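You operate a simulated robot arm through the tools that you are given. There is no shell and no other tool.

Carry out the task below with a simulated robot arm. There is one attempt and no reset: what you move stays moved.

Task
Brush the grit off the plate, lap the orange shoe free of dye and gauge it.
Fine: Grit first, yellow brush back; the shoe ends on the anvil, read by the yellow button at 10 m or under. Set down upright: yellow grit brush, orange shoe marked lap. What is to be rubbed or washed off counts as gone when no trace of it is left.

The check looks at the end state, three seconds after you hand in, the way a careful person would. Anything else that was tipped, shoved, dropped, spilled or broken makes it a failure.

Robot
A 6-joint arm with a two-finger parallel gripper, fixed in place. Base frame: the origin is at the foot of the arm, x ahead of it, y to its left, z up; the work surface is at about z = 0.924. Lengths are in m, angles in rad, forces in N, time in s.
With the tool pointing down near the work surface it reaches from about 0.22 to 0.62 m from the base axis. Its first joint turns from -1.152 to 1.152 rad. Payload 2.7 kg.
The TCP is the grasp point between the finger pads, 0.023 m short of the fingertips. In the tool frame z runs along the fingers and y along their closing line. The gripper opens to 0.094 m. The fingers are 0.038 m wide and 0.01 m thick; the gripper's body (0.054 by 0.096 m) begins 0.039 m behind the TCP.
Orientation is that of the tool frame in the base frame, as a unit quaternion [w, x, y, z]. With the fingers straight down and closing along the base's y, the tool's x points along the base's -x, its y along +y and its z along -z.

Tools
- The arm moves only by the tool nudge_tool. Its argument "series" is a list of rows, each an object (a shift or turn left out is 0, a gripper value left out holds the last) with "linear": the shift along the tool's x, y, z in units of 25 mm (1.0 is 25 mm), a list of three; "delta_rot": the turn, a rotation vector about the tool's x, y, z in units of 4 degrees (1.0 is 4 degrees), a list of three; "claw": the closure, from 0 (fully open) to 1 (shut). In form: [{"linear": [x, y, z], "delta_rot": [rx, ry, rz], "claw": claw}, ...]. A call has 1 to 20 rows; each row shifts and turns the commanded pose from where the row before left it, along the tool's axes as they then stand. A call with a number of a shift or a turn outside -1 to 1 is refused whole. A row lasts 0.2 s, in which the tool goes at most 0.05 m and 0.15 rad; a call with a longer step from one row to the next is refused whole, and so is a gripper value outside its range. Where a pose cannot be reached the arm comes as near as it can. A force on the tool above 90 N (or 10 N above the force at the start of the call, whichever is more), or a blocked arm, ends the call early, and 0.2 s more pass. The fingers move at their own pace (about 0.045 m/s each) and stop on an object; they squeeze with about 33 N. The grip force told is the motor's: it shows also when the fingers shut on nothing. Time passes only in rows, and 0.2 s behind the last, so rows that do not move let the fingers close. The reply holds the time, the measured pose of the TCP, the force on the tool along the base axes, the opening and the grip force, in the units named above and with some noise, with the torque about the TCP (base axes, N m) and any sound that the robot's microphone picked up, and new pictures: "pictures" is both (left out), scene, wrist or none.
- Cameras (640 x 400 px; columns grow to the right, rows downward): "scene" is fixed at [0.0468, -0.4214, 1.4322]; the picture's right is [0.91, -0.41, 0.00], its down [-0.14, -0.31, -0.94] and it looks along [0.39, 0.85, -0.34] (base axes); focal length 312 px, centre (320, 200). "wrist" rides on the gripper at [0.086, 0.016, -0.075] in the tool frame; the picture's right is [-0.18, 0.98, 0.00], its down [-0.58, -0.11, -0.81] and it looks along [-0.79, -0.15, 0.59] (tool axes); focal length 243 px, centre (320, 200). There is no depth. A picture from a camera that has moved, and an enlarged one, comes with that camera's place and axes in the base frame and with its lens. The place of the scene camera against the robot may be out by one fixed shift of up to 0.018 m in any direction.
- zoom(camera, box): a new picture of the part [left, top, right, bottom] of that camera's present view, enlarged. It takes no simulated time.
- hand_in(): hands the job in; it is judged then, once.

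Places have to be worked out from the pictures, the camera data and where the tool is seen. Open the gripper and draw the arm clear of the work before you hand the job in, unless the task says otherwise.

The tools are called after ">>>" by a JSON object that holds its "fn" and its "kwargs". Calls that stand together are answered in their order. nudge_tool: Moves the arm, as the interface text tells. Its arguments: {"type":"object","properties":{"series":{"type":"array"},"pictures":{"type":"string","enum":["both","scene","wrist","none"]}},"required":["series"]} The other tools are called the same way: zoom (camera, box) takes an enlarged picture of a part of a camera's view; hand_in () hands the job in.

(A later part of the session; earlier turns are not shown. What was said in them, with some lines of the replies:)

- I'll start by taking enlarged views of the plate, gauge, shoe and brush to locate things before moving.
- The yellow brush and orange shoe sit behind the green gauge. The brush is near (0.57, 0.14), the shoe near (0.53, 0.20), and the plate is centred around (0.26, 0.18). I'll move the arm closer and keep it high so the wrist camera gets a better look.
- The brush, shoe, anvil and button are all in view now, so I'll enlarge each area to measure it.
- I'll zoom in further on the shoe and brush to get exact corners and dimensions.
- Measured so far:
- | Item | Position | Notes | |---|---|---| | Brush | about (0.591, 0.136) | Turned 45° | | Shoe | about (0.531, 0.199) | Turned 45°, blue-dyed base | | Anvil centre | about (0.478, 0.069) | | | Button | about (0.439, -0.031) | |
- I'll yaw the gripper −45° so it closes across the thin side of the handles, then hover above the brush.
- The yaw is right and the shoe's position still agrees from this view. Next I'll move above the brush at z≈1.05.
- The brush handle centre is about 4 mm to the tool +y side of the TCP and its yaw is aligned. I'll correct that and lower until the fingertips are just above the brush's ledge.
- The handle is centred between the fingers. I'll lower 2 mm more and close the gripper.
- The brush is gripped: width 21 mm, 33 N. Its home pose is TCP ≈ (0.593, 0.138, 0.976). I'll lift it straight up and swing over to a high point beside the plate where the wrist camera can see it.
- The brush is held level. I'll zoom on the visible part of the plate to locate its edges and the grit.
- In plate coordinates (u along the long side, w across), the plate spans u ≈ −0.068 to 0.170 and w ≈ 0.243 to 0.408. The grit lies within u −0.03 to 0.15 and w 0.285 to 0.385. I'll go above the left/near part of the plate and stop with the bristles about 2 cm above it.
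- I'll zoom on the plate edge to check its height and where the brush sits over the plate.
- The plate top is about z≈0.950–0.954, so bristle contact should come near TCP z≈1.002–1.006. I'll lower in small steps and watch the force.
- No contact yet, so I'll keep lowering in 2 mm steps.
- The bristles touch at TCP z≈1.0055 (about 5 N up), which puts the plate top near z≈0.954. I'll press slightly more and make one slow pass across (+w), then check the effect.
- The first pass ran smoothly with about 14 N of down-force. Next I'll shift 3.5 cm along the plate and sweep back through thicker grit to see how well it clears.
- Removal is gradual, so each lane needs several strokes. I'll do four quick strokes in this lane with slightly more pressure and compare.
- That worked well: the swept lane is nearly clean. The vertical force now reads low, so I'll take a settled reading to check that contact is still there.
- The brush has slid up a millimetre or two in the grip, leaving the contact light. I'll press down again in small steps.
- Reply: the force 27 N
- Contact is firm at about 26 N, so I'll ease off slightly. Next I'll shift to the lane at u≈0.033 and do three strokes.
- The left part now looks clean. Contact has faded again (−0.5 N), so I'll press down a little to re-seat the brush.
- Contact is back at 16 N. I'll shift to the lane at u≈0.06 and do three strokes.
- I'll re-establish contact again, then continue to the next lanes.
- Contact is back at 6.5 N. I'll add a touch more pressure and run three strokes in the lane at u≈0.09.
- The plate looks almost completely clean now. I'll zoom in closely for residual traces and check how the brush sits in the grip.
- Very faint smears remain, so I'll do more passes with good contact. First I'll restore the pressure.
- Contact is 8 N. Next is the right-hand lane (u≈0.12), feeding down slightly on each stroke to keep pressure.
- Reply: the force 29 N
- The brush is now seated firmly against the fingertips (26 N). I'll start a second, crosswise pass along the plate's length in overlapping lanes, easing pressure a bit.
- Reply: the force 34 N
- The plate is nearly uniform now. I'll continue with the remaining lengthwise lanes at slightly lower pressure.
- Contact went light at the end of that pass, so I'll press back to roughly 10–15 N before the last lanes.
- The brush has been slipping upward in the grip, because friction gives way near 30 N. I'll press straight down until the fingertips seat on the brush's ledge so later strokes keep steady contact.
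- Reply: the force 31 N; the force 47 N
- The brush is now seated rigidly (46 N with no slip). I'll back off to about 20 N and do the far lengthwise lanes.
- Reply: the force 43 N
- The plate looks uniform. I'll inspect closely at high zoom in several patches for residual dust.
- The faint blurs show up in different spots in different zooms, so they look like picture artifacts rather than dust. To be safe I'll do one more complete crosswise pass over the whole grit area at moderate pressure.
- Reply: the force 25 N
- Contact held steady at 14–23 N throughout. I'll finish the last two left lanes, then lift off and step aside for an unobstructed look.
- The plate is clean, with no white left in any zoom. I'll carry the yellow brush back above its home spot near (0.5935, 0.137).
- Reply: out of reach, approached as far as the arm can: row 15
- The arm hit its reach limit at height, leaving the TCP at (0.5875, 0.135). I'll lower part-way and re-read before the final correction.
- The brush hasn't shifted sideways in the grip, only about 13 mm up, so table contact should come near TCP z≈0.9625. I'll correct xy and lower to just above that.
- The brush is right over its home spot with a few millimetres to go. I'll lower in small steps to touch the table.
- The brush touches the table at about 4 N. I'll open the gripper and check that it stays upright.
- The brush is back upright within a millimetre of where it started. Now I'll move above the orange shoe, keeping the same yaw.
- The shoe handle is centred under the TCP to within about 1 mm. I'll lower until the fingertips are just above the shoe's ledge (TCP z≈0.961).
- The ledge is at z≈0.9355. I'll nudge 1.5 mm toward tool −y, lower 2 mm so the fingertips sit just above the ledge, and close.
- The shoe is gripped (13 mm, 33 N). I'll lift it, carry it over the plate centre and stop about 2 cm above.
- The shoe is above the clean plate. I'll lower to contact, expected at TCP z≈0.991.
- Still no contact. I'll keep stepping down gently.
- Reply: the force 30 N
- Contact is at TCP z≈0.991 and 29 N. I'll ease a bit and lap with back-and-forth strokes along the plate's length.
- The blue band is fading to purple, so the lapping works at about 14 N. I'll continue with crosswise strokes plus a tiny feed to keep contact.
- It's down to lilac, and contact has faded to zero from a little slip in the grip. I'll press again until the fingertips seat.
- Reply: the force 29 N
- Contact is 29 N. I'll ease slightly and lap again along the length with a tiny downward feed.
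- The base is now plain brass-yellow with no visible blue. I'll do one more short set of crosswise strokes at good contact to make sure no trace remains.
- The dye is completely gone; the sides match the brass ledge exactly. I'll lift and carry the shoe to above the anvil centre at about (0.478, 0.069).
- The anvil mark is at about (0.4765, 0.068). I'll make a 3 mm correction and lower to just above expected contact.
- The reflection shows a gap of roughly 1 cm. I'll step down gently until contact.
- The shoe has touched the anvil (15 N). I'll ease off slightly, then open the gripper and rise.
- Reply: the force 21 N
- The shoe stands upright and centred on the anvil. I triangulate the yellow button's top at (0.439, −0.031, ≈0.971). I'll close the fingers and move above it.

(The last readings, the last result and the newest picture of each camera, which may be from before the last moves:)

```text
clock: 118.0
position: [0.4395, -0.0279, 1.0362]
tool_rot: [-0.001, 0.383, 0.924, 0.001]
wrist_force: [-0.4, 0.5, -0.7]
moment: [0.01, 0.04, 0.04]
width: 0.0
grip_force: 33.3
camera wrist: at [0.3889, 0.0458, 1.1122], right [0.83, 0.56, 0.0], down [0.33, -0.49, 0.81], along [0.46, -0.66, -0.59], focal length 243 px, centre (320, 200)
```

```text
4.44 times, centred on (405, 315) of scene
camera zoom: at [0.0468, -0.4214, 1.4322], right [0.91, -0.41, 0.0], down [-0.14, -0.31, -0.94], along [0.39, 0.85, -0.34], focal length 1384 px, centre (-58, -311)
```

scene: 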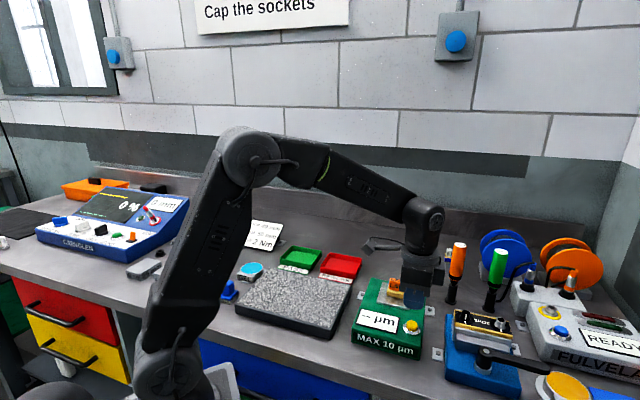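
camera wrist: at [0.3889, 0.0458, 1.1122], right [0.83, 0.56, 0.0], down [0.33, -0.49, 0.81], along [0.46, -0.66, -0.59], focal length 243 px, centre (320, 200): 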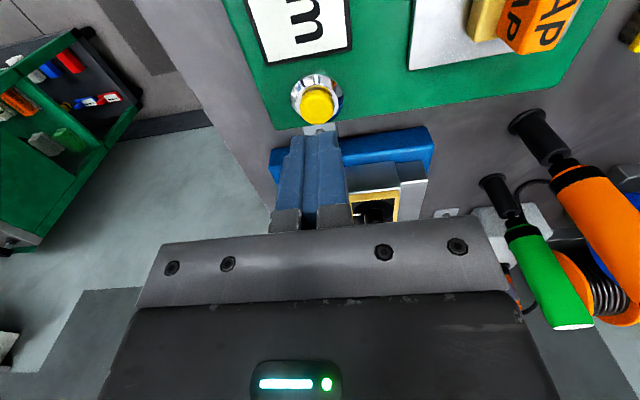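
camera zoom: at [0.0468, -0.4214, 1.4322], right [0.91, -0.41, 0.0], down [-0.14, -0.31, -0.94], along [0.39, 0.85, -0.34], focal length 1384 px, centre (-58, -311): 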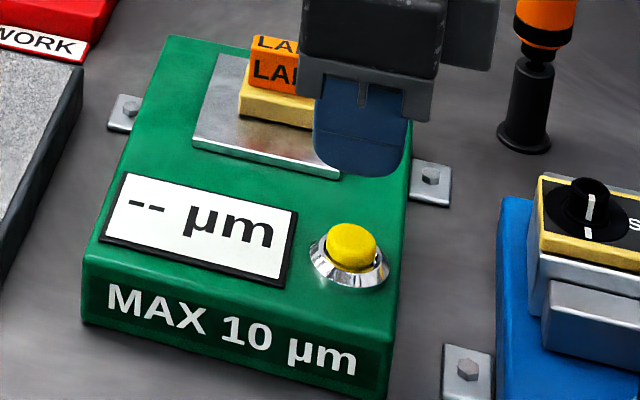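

The closed fingertips are nearly above the button, off by about 2 mm. I'll correct and lower to just above it.

>>> {"fn": "nudge_tool", "kwargs": {"series": [{"linear": [0, -0.08, 0.5]}, {"linear": [0, 0, 0.6]}, {"linear": [0, 0, 0.2]}, {"linear": [0, 0, 0]}], "pictures": "both"}}

>>> {"fn": "zoom", "kwargs": {"camera": "wrist", "box": [200, 60, 440, 230]}}

>>> {"fn": "zoom", "kwargs": {"camera": "scene", "box": [360, 270, 450, 360]}}

```text
clock: 119.0
position: [0.4365, -0.0301, 1.0041]
tool_rot: [0.0, 0.383, 0.924, 0.001]
wrist_force: [1.0, -0.1, 0.2]
moment: [-0.02, 0.0, 0.01]
width: 0.0001
grip_force: 33.2
camera wrist: at [0.3874, 0.0438, 1.0787], right [0.83, 0.56, 0.0], down [0.33, -0.49, 0.81], along [0.45, -0.66, -0.59], focal length 243 px, centre (320, 200)
```

scene: 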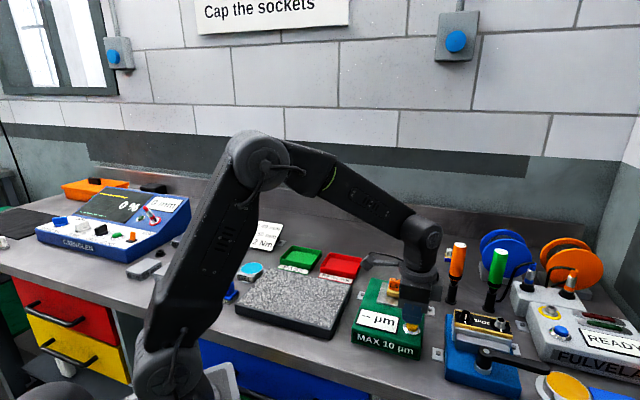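
wrist: 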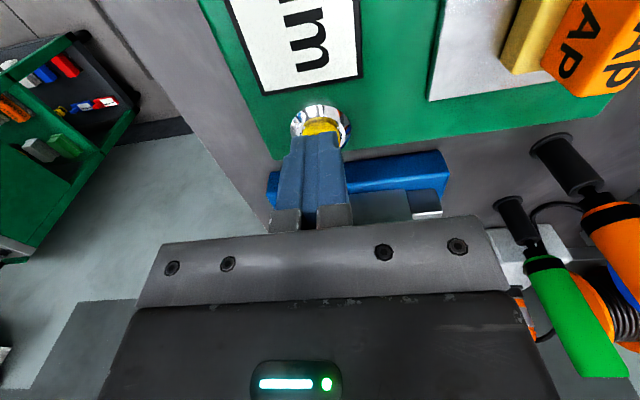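

```text
2.35 times, centred on (320, 145) of wrist
camera zoom: at [0.3874, 0.0438, 1.0787], right [0.83, 0.56, 0.0], down [0.33, -0.49, 0.81], along [0.45, -0.66, -0.59], focal length 571 px, centre (320, 329)
```

zoom: 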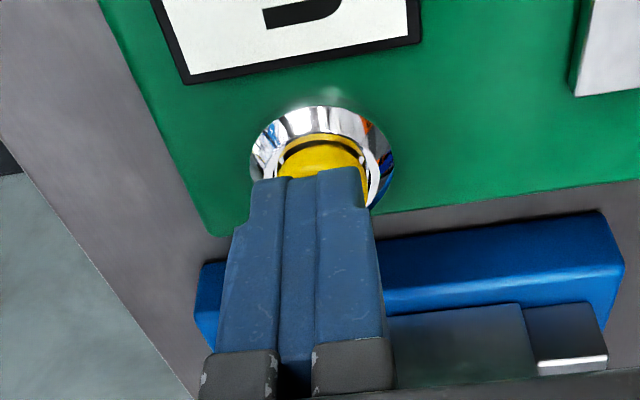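

```text
4.44 times, centred on (405, 315) of scene
camera zoom: at [0.0468, -0.4214, 1.4322], right [0.91, -0.41, 0.0], down [-0.14, -0.31, -0.94], along [0.39, 0.85, -0.34], focal length 1384 px, centre (-58, -311)
```

zoom: 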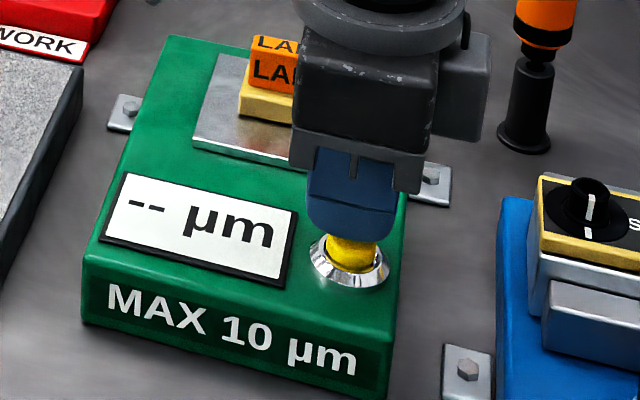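

The fingertip is right over the button. I'll press down in small steps and watch the display and force.

>>> {"fn": "nudge_tool", "kwargs": {"series": [{"linear": [0, 0.06, 0.15]}, {"linear": [0, 0, 0]}], "pictures": "none"}}

>>> {"fn": "nudge_tool", "kwargs": {"series": [{"linear": [0, 0, 0.1]}, {"linear": [0, 0, 0]}], "pictures": "none"}}

>>> {"fn": "zoom", "kwargs": {"camera": "scene", "box": [360, 270, 450, 360]}}

```text
clock: 119.6
position: [0.4379, -0.0285, 1.002]
tool_rot: [0.0, 0.383, 0.924, 0.002]
wrist_force: [0.0, 0.7, -0.3]
moment: [0.02, -0.01, 0.04]
width: 0.0
grip_force: 33.1
```

```text
clock: 120.2
position: [0.4374, -0.0288, 0.9974]
tool_rot: [0.0, 0.383, 0.924, 0.0]
wrist_force: [0.6, 0.9, 1.5]
moment: [0.02, -0.06, 0.02]
width: 0.0003
grip_force: 32.9
```

```text
4.44 times, centred on (405, 315) of scene
camera zoom: at [0.0468, -0.4214, 1.4322], right [0.91, -0.41, 0.0], down [-0.14, -0.31, -0.94], along [0.39, 0.85, -0.34], focal length 1384 px, centre (-58, -311)
```

zoom: 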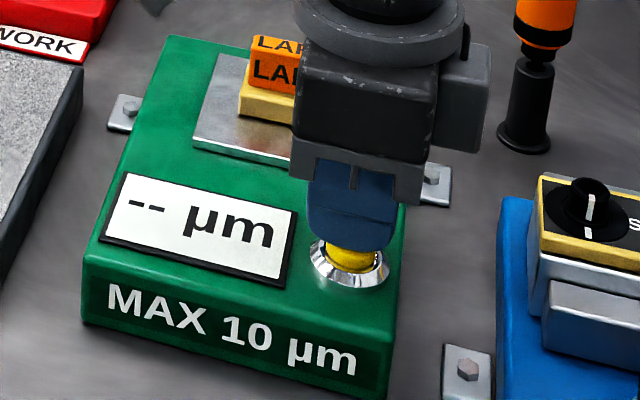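

Contact is just starting, so I'll keep pressing.

>>> {"fn": "nudge_tool", "kwargs": {"series": [{"linear": [0, 0, 0.08]}, {"linear": [0, 0, 0]}], "pictures": "none"}}

>>> {"fn": "nudge_tool", "kwargs": {"series": [{"linear": [0, 0, 0.06]}, {"linear": [0, 0, 0]}], "pictures": "none"}}

>>> {"fn": "zoom", "kwargs": {"camera": "scene", "box": [360, 270, 450, 360]}}

```text
clock: 120.8
position: [0.4365, -0.0289, 0.9961]
tool_rot: [-0.001, 0.383, 0.924, 0.001]
wrist_force: [0.6, -0.5, 2.3]
moment: [-0.05, -0.01, -0.02]
width: 0.0
grip_force: 33.1
```

```text
clock: 121.4
position: [0.4368, -0.0288, 0.9949]
tool_rot: [0.0, 0.382, 0.924, 0.001]
wrist_force: [0.9, 1.3, 3.9]
moment: [0.05, -0.04, 0.01]
width: 0.0
grip_force: 33.0
heard: click
```

```text
4.44 times, centred on (405, 315) of scene
camera zoom: at [0.0468, -0.4214, 1.4322], right [0.91, -0.41, 0.0], down [-0.14, -0.31, -0.94], along [0.39, 0.85, -0.34], focal length 1384 px, centre (-58, -311)
```

zoom: 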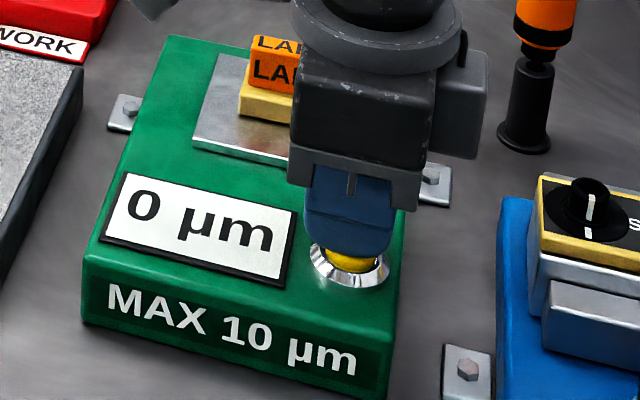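

It clicked and the display reads 0 µm, within the 10 µm limit. I'll lift straight off the button, open the gripper and draw the arm clear.

>>> {"fn": "nudge_tool", "kwargs": {"series": [{"linear": [0, 0, -0.4]}, {"linear": [0, 0, -0.8]}, {"linear": [0, 0, -1]}, {"linear": [0, 0, -1]}, {"linear": [0, 0, -1]}, {"linear": [0, 0, -1], "claw": 0}, {"linear": [0, 0, -1]}, {"linear": [0, 0, -1]}, {"linear": [0.6, -0.6, -0.6]}, {"linear": [0.6, -0.6, -0.6]}, {"linear": [0.6, -0.6, -0.6]}, {"linear": [0.6, -0.6, -0.6]}, {"linear": [0.6, -0.6, -0.6]}, {"linear": [0, 0, 0]}], "pictures": "both"}}

>>> {"fn": "zoom", "kwargs": {"camera": "scene", "box": [340, 240, 460, 365]}}

>>> {"fn": "zoom", "kwargs": {"camera": "scene", "box": [190, 220, 360, 345]}}

>>> {"fn": "zoom", "kwargs": {"camera": "scene", "box": [430, 220, 640, 400]}}

```text
clock: 124.4
position: [0.3304, -0.03, 1.2499]
tool_rot: [-0.001, 0.383, 0.924, 0.001]
wrist_force: [0.7, -0.7, -0.1]
moment: [0.0, -0.02, 0.03]
width: 0.0939
grip_force: 0.1
camera wrist: at [0.2817, 0.0429, 1.3247], right [0.83, 0.56, 0.0], down [0.33, -0.49, 0.81], along [0.45, -0.66, -0.59], focal length 243 px, centre (320, 200)
```

scene: 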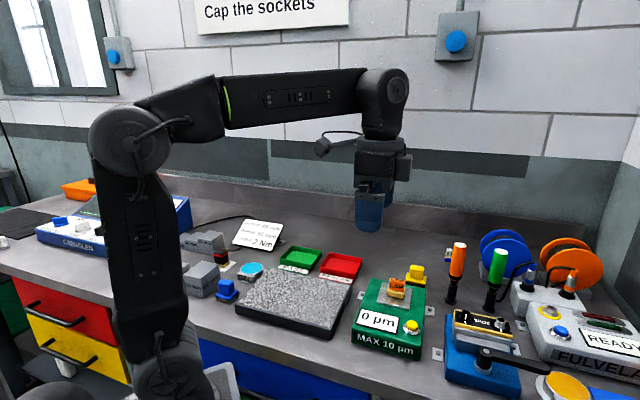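
wrist: 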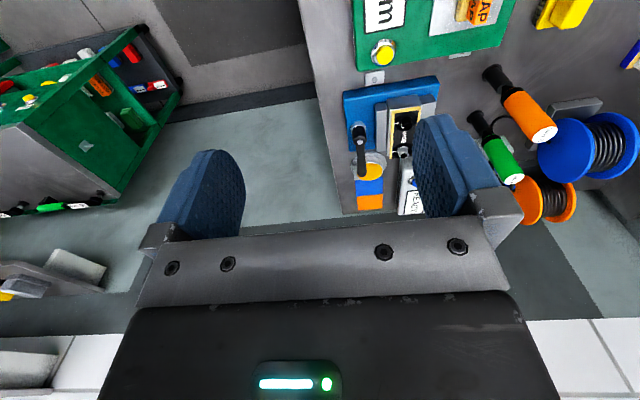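

```text
3.20 times, centred on (400, 302) of scene
camera zoom: at [0.0468, -0.4214, 1.4322], right [0.91, -0.41, 0.0], down [-0.14, -0.31, -0.94], along [0.39, 0.85, -0.34], focal length 997 px, centre (64, -128)
```

zoom: 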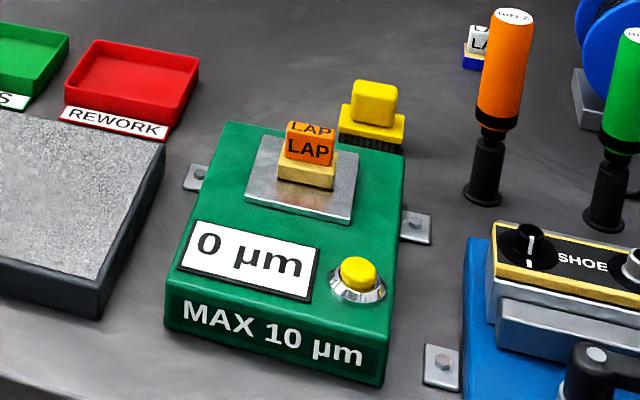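

```text
3.20 times, centred on (275, 282) of scene
camera zoom: at [0.0468, -0.4214, 1.4322], right [0.91, -0.41, 0.0], down [-0.14, -0.31, -0.94], along [0.39, 0.85, -0.34], focal length 997 px, centre (464, -64)
```

zoom: 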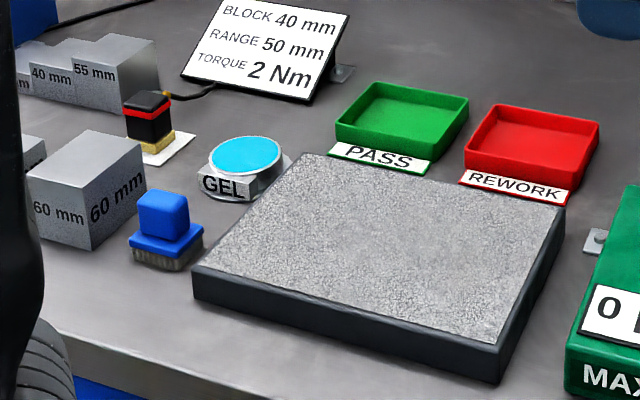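

```text
2.22 times, centred on (535, 310) of scene
camera zoom: at [0.0468, -0.4214, 1.4322], right [0.91, -0.41, 0.0], down [-0.14, -0.31, -0.94], along [0.39, 0.85, -0.34], focal length 692 px, centre (-158, -44)
```

zoom: 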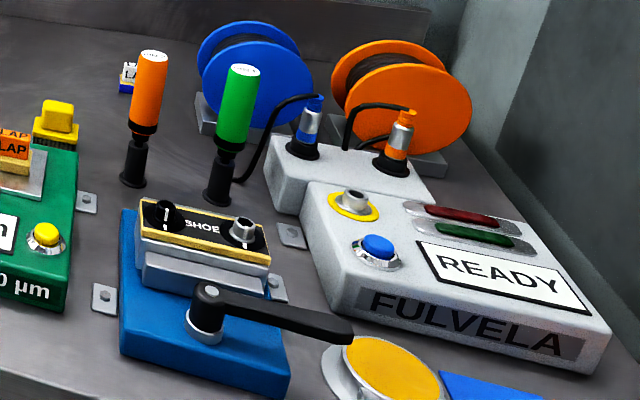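

All items are in place: 0 µm shown, the shoe upright on the anvil, the brush back, everything else untouched. Before handing in, I'll take one close wrist-camera look at the whole plate, staying high and empty-handed.

>>> {"fn": "nudge_tool", "kwargs": {"series": [{"linear": [0.929, 0.404, 0.2]}, {"linear": [0.929, 0.404, 0.2]}, {"linear": [0.929, 0.404, 0.2]}, {"linear": [0.929, 0.404, 0.2]}, {"linear": [0.929, 0.404, 0.2]}, {"linear": [0.929, 0.404, 0.2]}, {"linear": [0.929, 0.404, 0.2]}, {"linear": [0.929, 0.404, 0.2]}, {"linear": [0.929, 0.404, 0.2]}, {"linear": [0.929, 0.404, 0.2]}, {"linear": [0.929, 0.404, 0.2]}, {"linear": [0.929, 0.404, 0.2]}, {"linear": [0.929, 0.404, 0.2]}, {"linear": [0.929, 0.404, 0.2]}, {"linear": [0, 0, 0]}], "pictures": "both"}}

>>> {"fn": "zoom", "kwargs": {"camera": "wrist", "box": [180, 0, 440, 165]}}

>>> {"fn": "zoom", "kwargs": {"camera": "scene", "box": [225, 255, 361, 340]}}

```text
clock: 127.6
position: [0.2018, 0.2998, 1.1802]
tool_rot: [-0.001, 0.382, 0.924, 0.0]
wrist_force: [-0.9, -0.4, -0.3]
moment: [0.0, -0.05, -0.01]
width: 0.094
grip_force: 0.0
camera wrist: at [0.1531, 0.3733, 1.2554], right [0.83, 0.56, 0.0], down [0.34, -0.49, 0.8], along [0.45, -0.66, -0.59], focal length 243 px, centre (320, 200)
```

scene: 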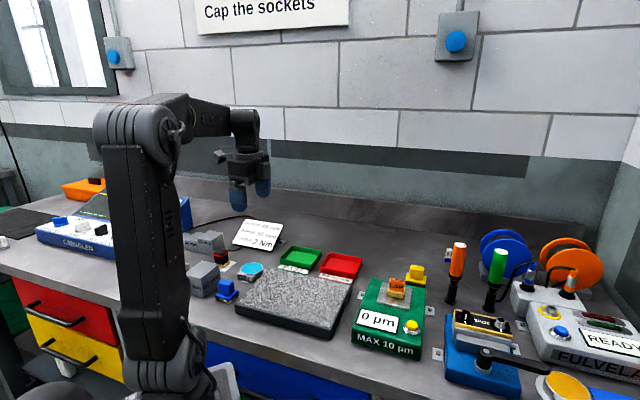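
wrist: 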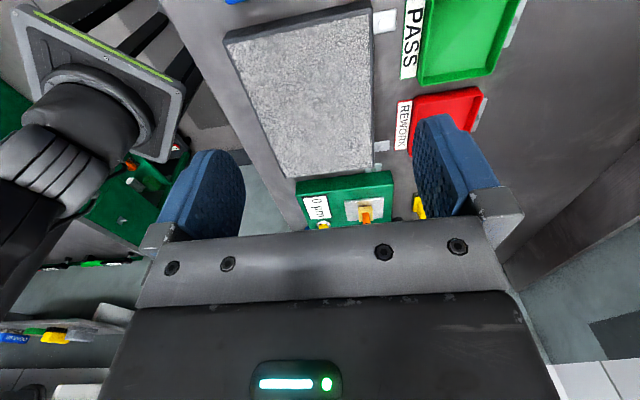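

```text
2.42 times, centred on (310, 82) of wrist
camera zoom: at [0.1531, 0.3733, 1.2554], right [0.83, 0.56, 0.0], down [0.34, -0.49, 0.8], along [0.45, -0.66, -0.59], focal length 588 px, centre (344, 485)
```

zoom: 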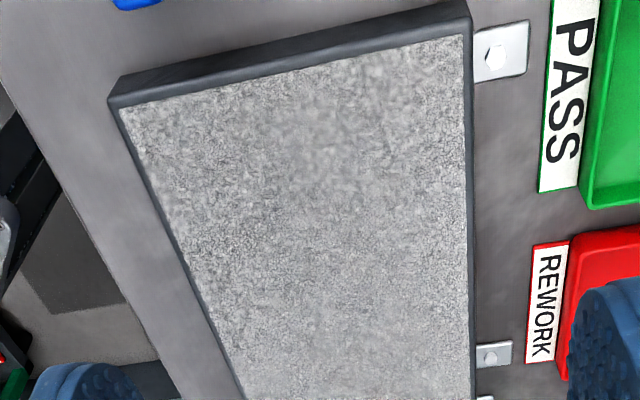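

```text
4.71 times, centred on (293, 298) of scene
camera zoom: at [0.0468, -0.4214, 1.4322], right [0.91, -0.41, 0.0], down [-0.14, -0.31, -0.94], along [0.39, 0.85, -0.34], focal length 1466 px, centre (447, -259)
```

zoom: 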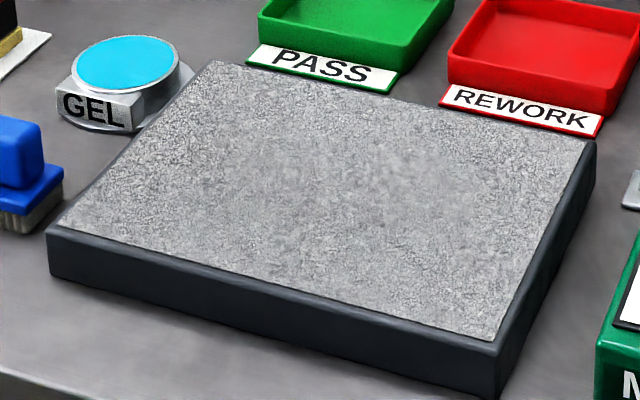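

The plate is uniformly clean granite from both cameras. The brush and shoe stand upright, the display holds 0 µm, and the arm is clear with its gripper open. I'm handing the job in.

>>> {"fn": "hand_in", "kwargs": {}}

```text
The job is handed in.
```

The job is done and handed in; the hand-in gave no verdict, so what follows is what the last pictures showed.

- **Plate:** the grit is brushed off, and close views from both cameras show clean granite with no white left.
- **Yellow brush:** it went back upright within a few millimetres of where it started, before any lapping.
- **Orange shoe:** I lapped it until the blue dye was gone and its base matched the bare brass. It now stands upright, centred on the anvil.
- **Gauge:** I pressed the yellow button and it clicked. The display reads 0 µm, within the 10 µm limit.
- **Everything else:** nothing else looked moved. The gripper is open and the arm is clear of the work.
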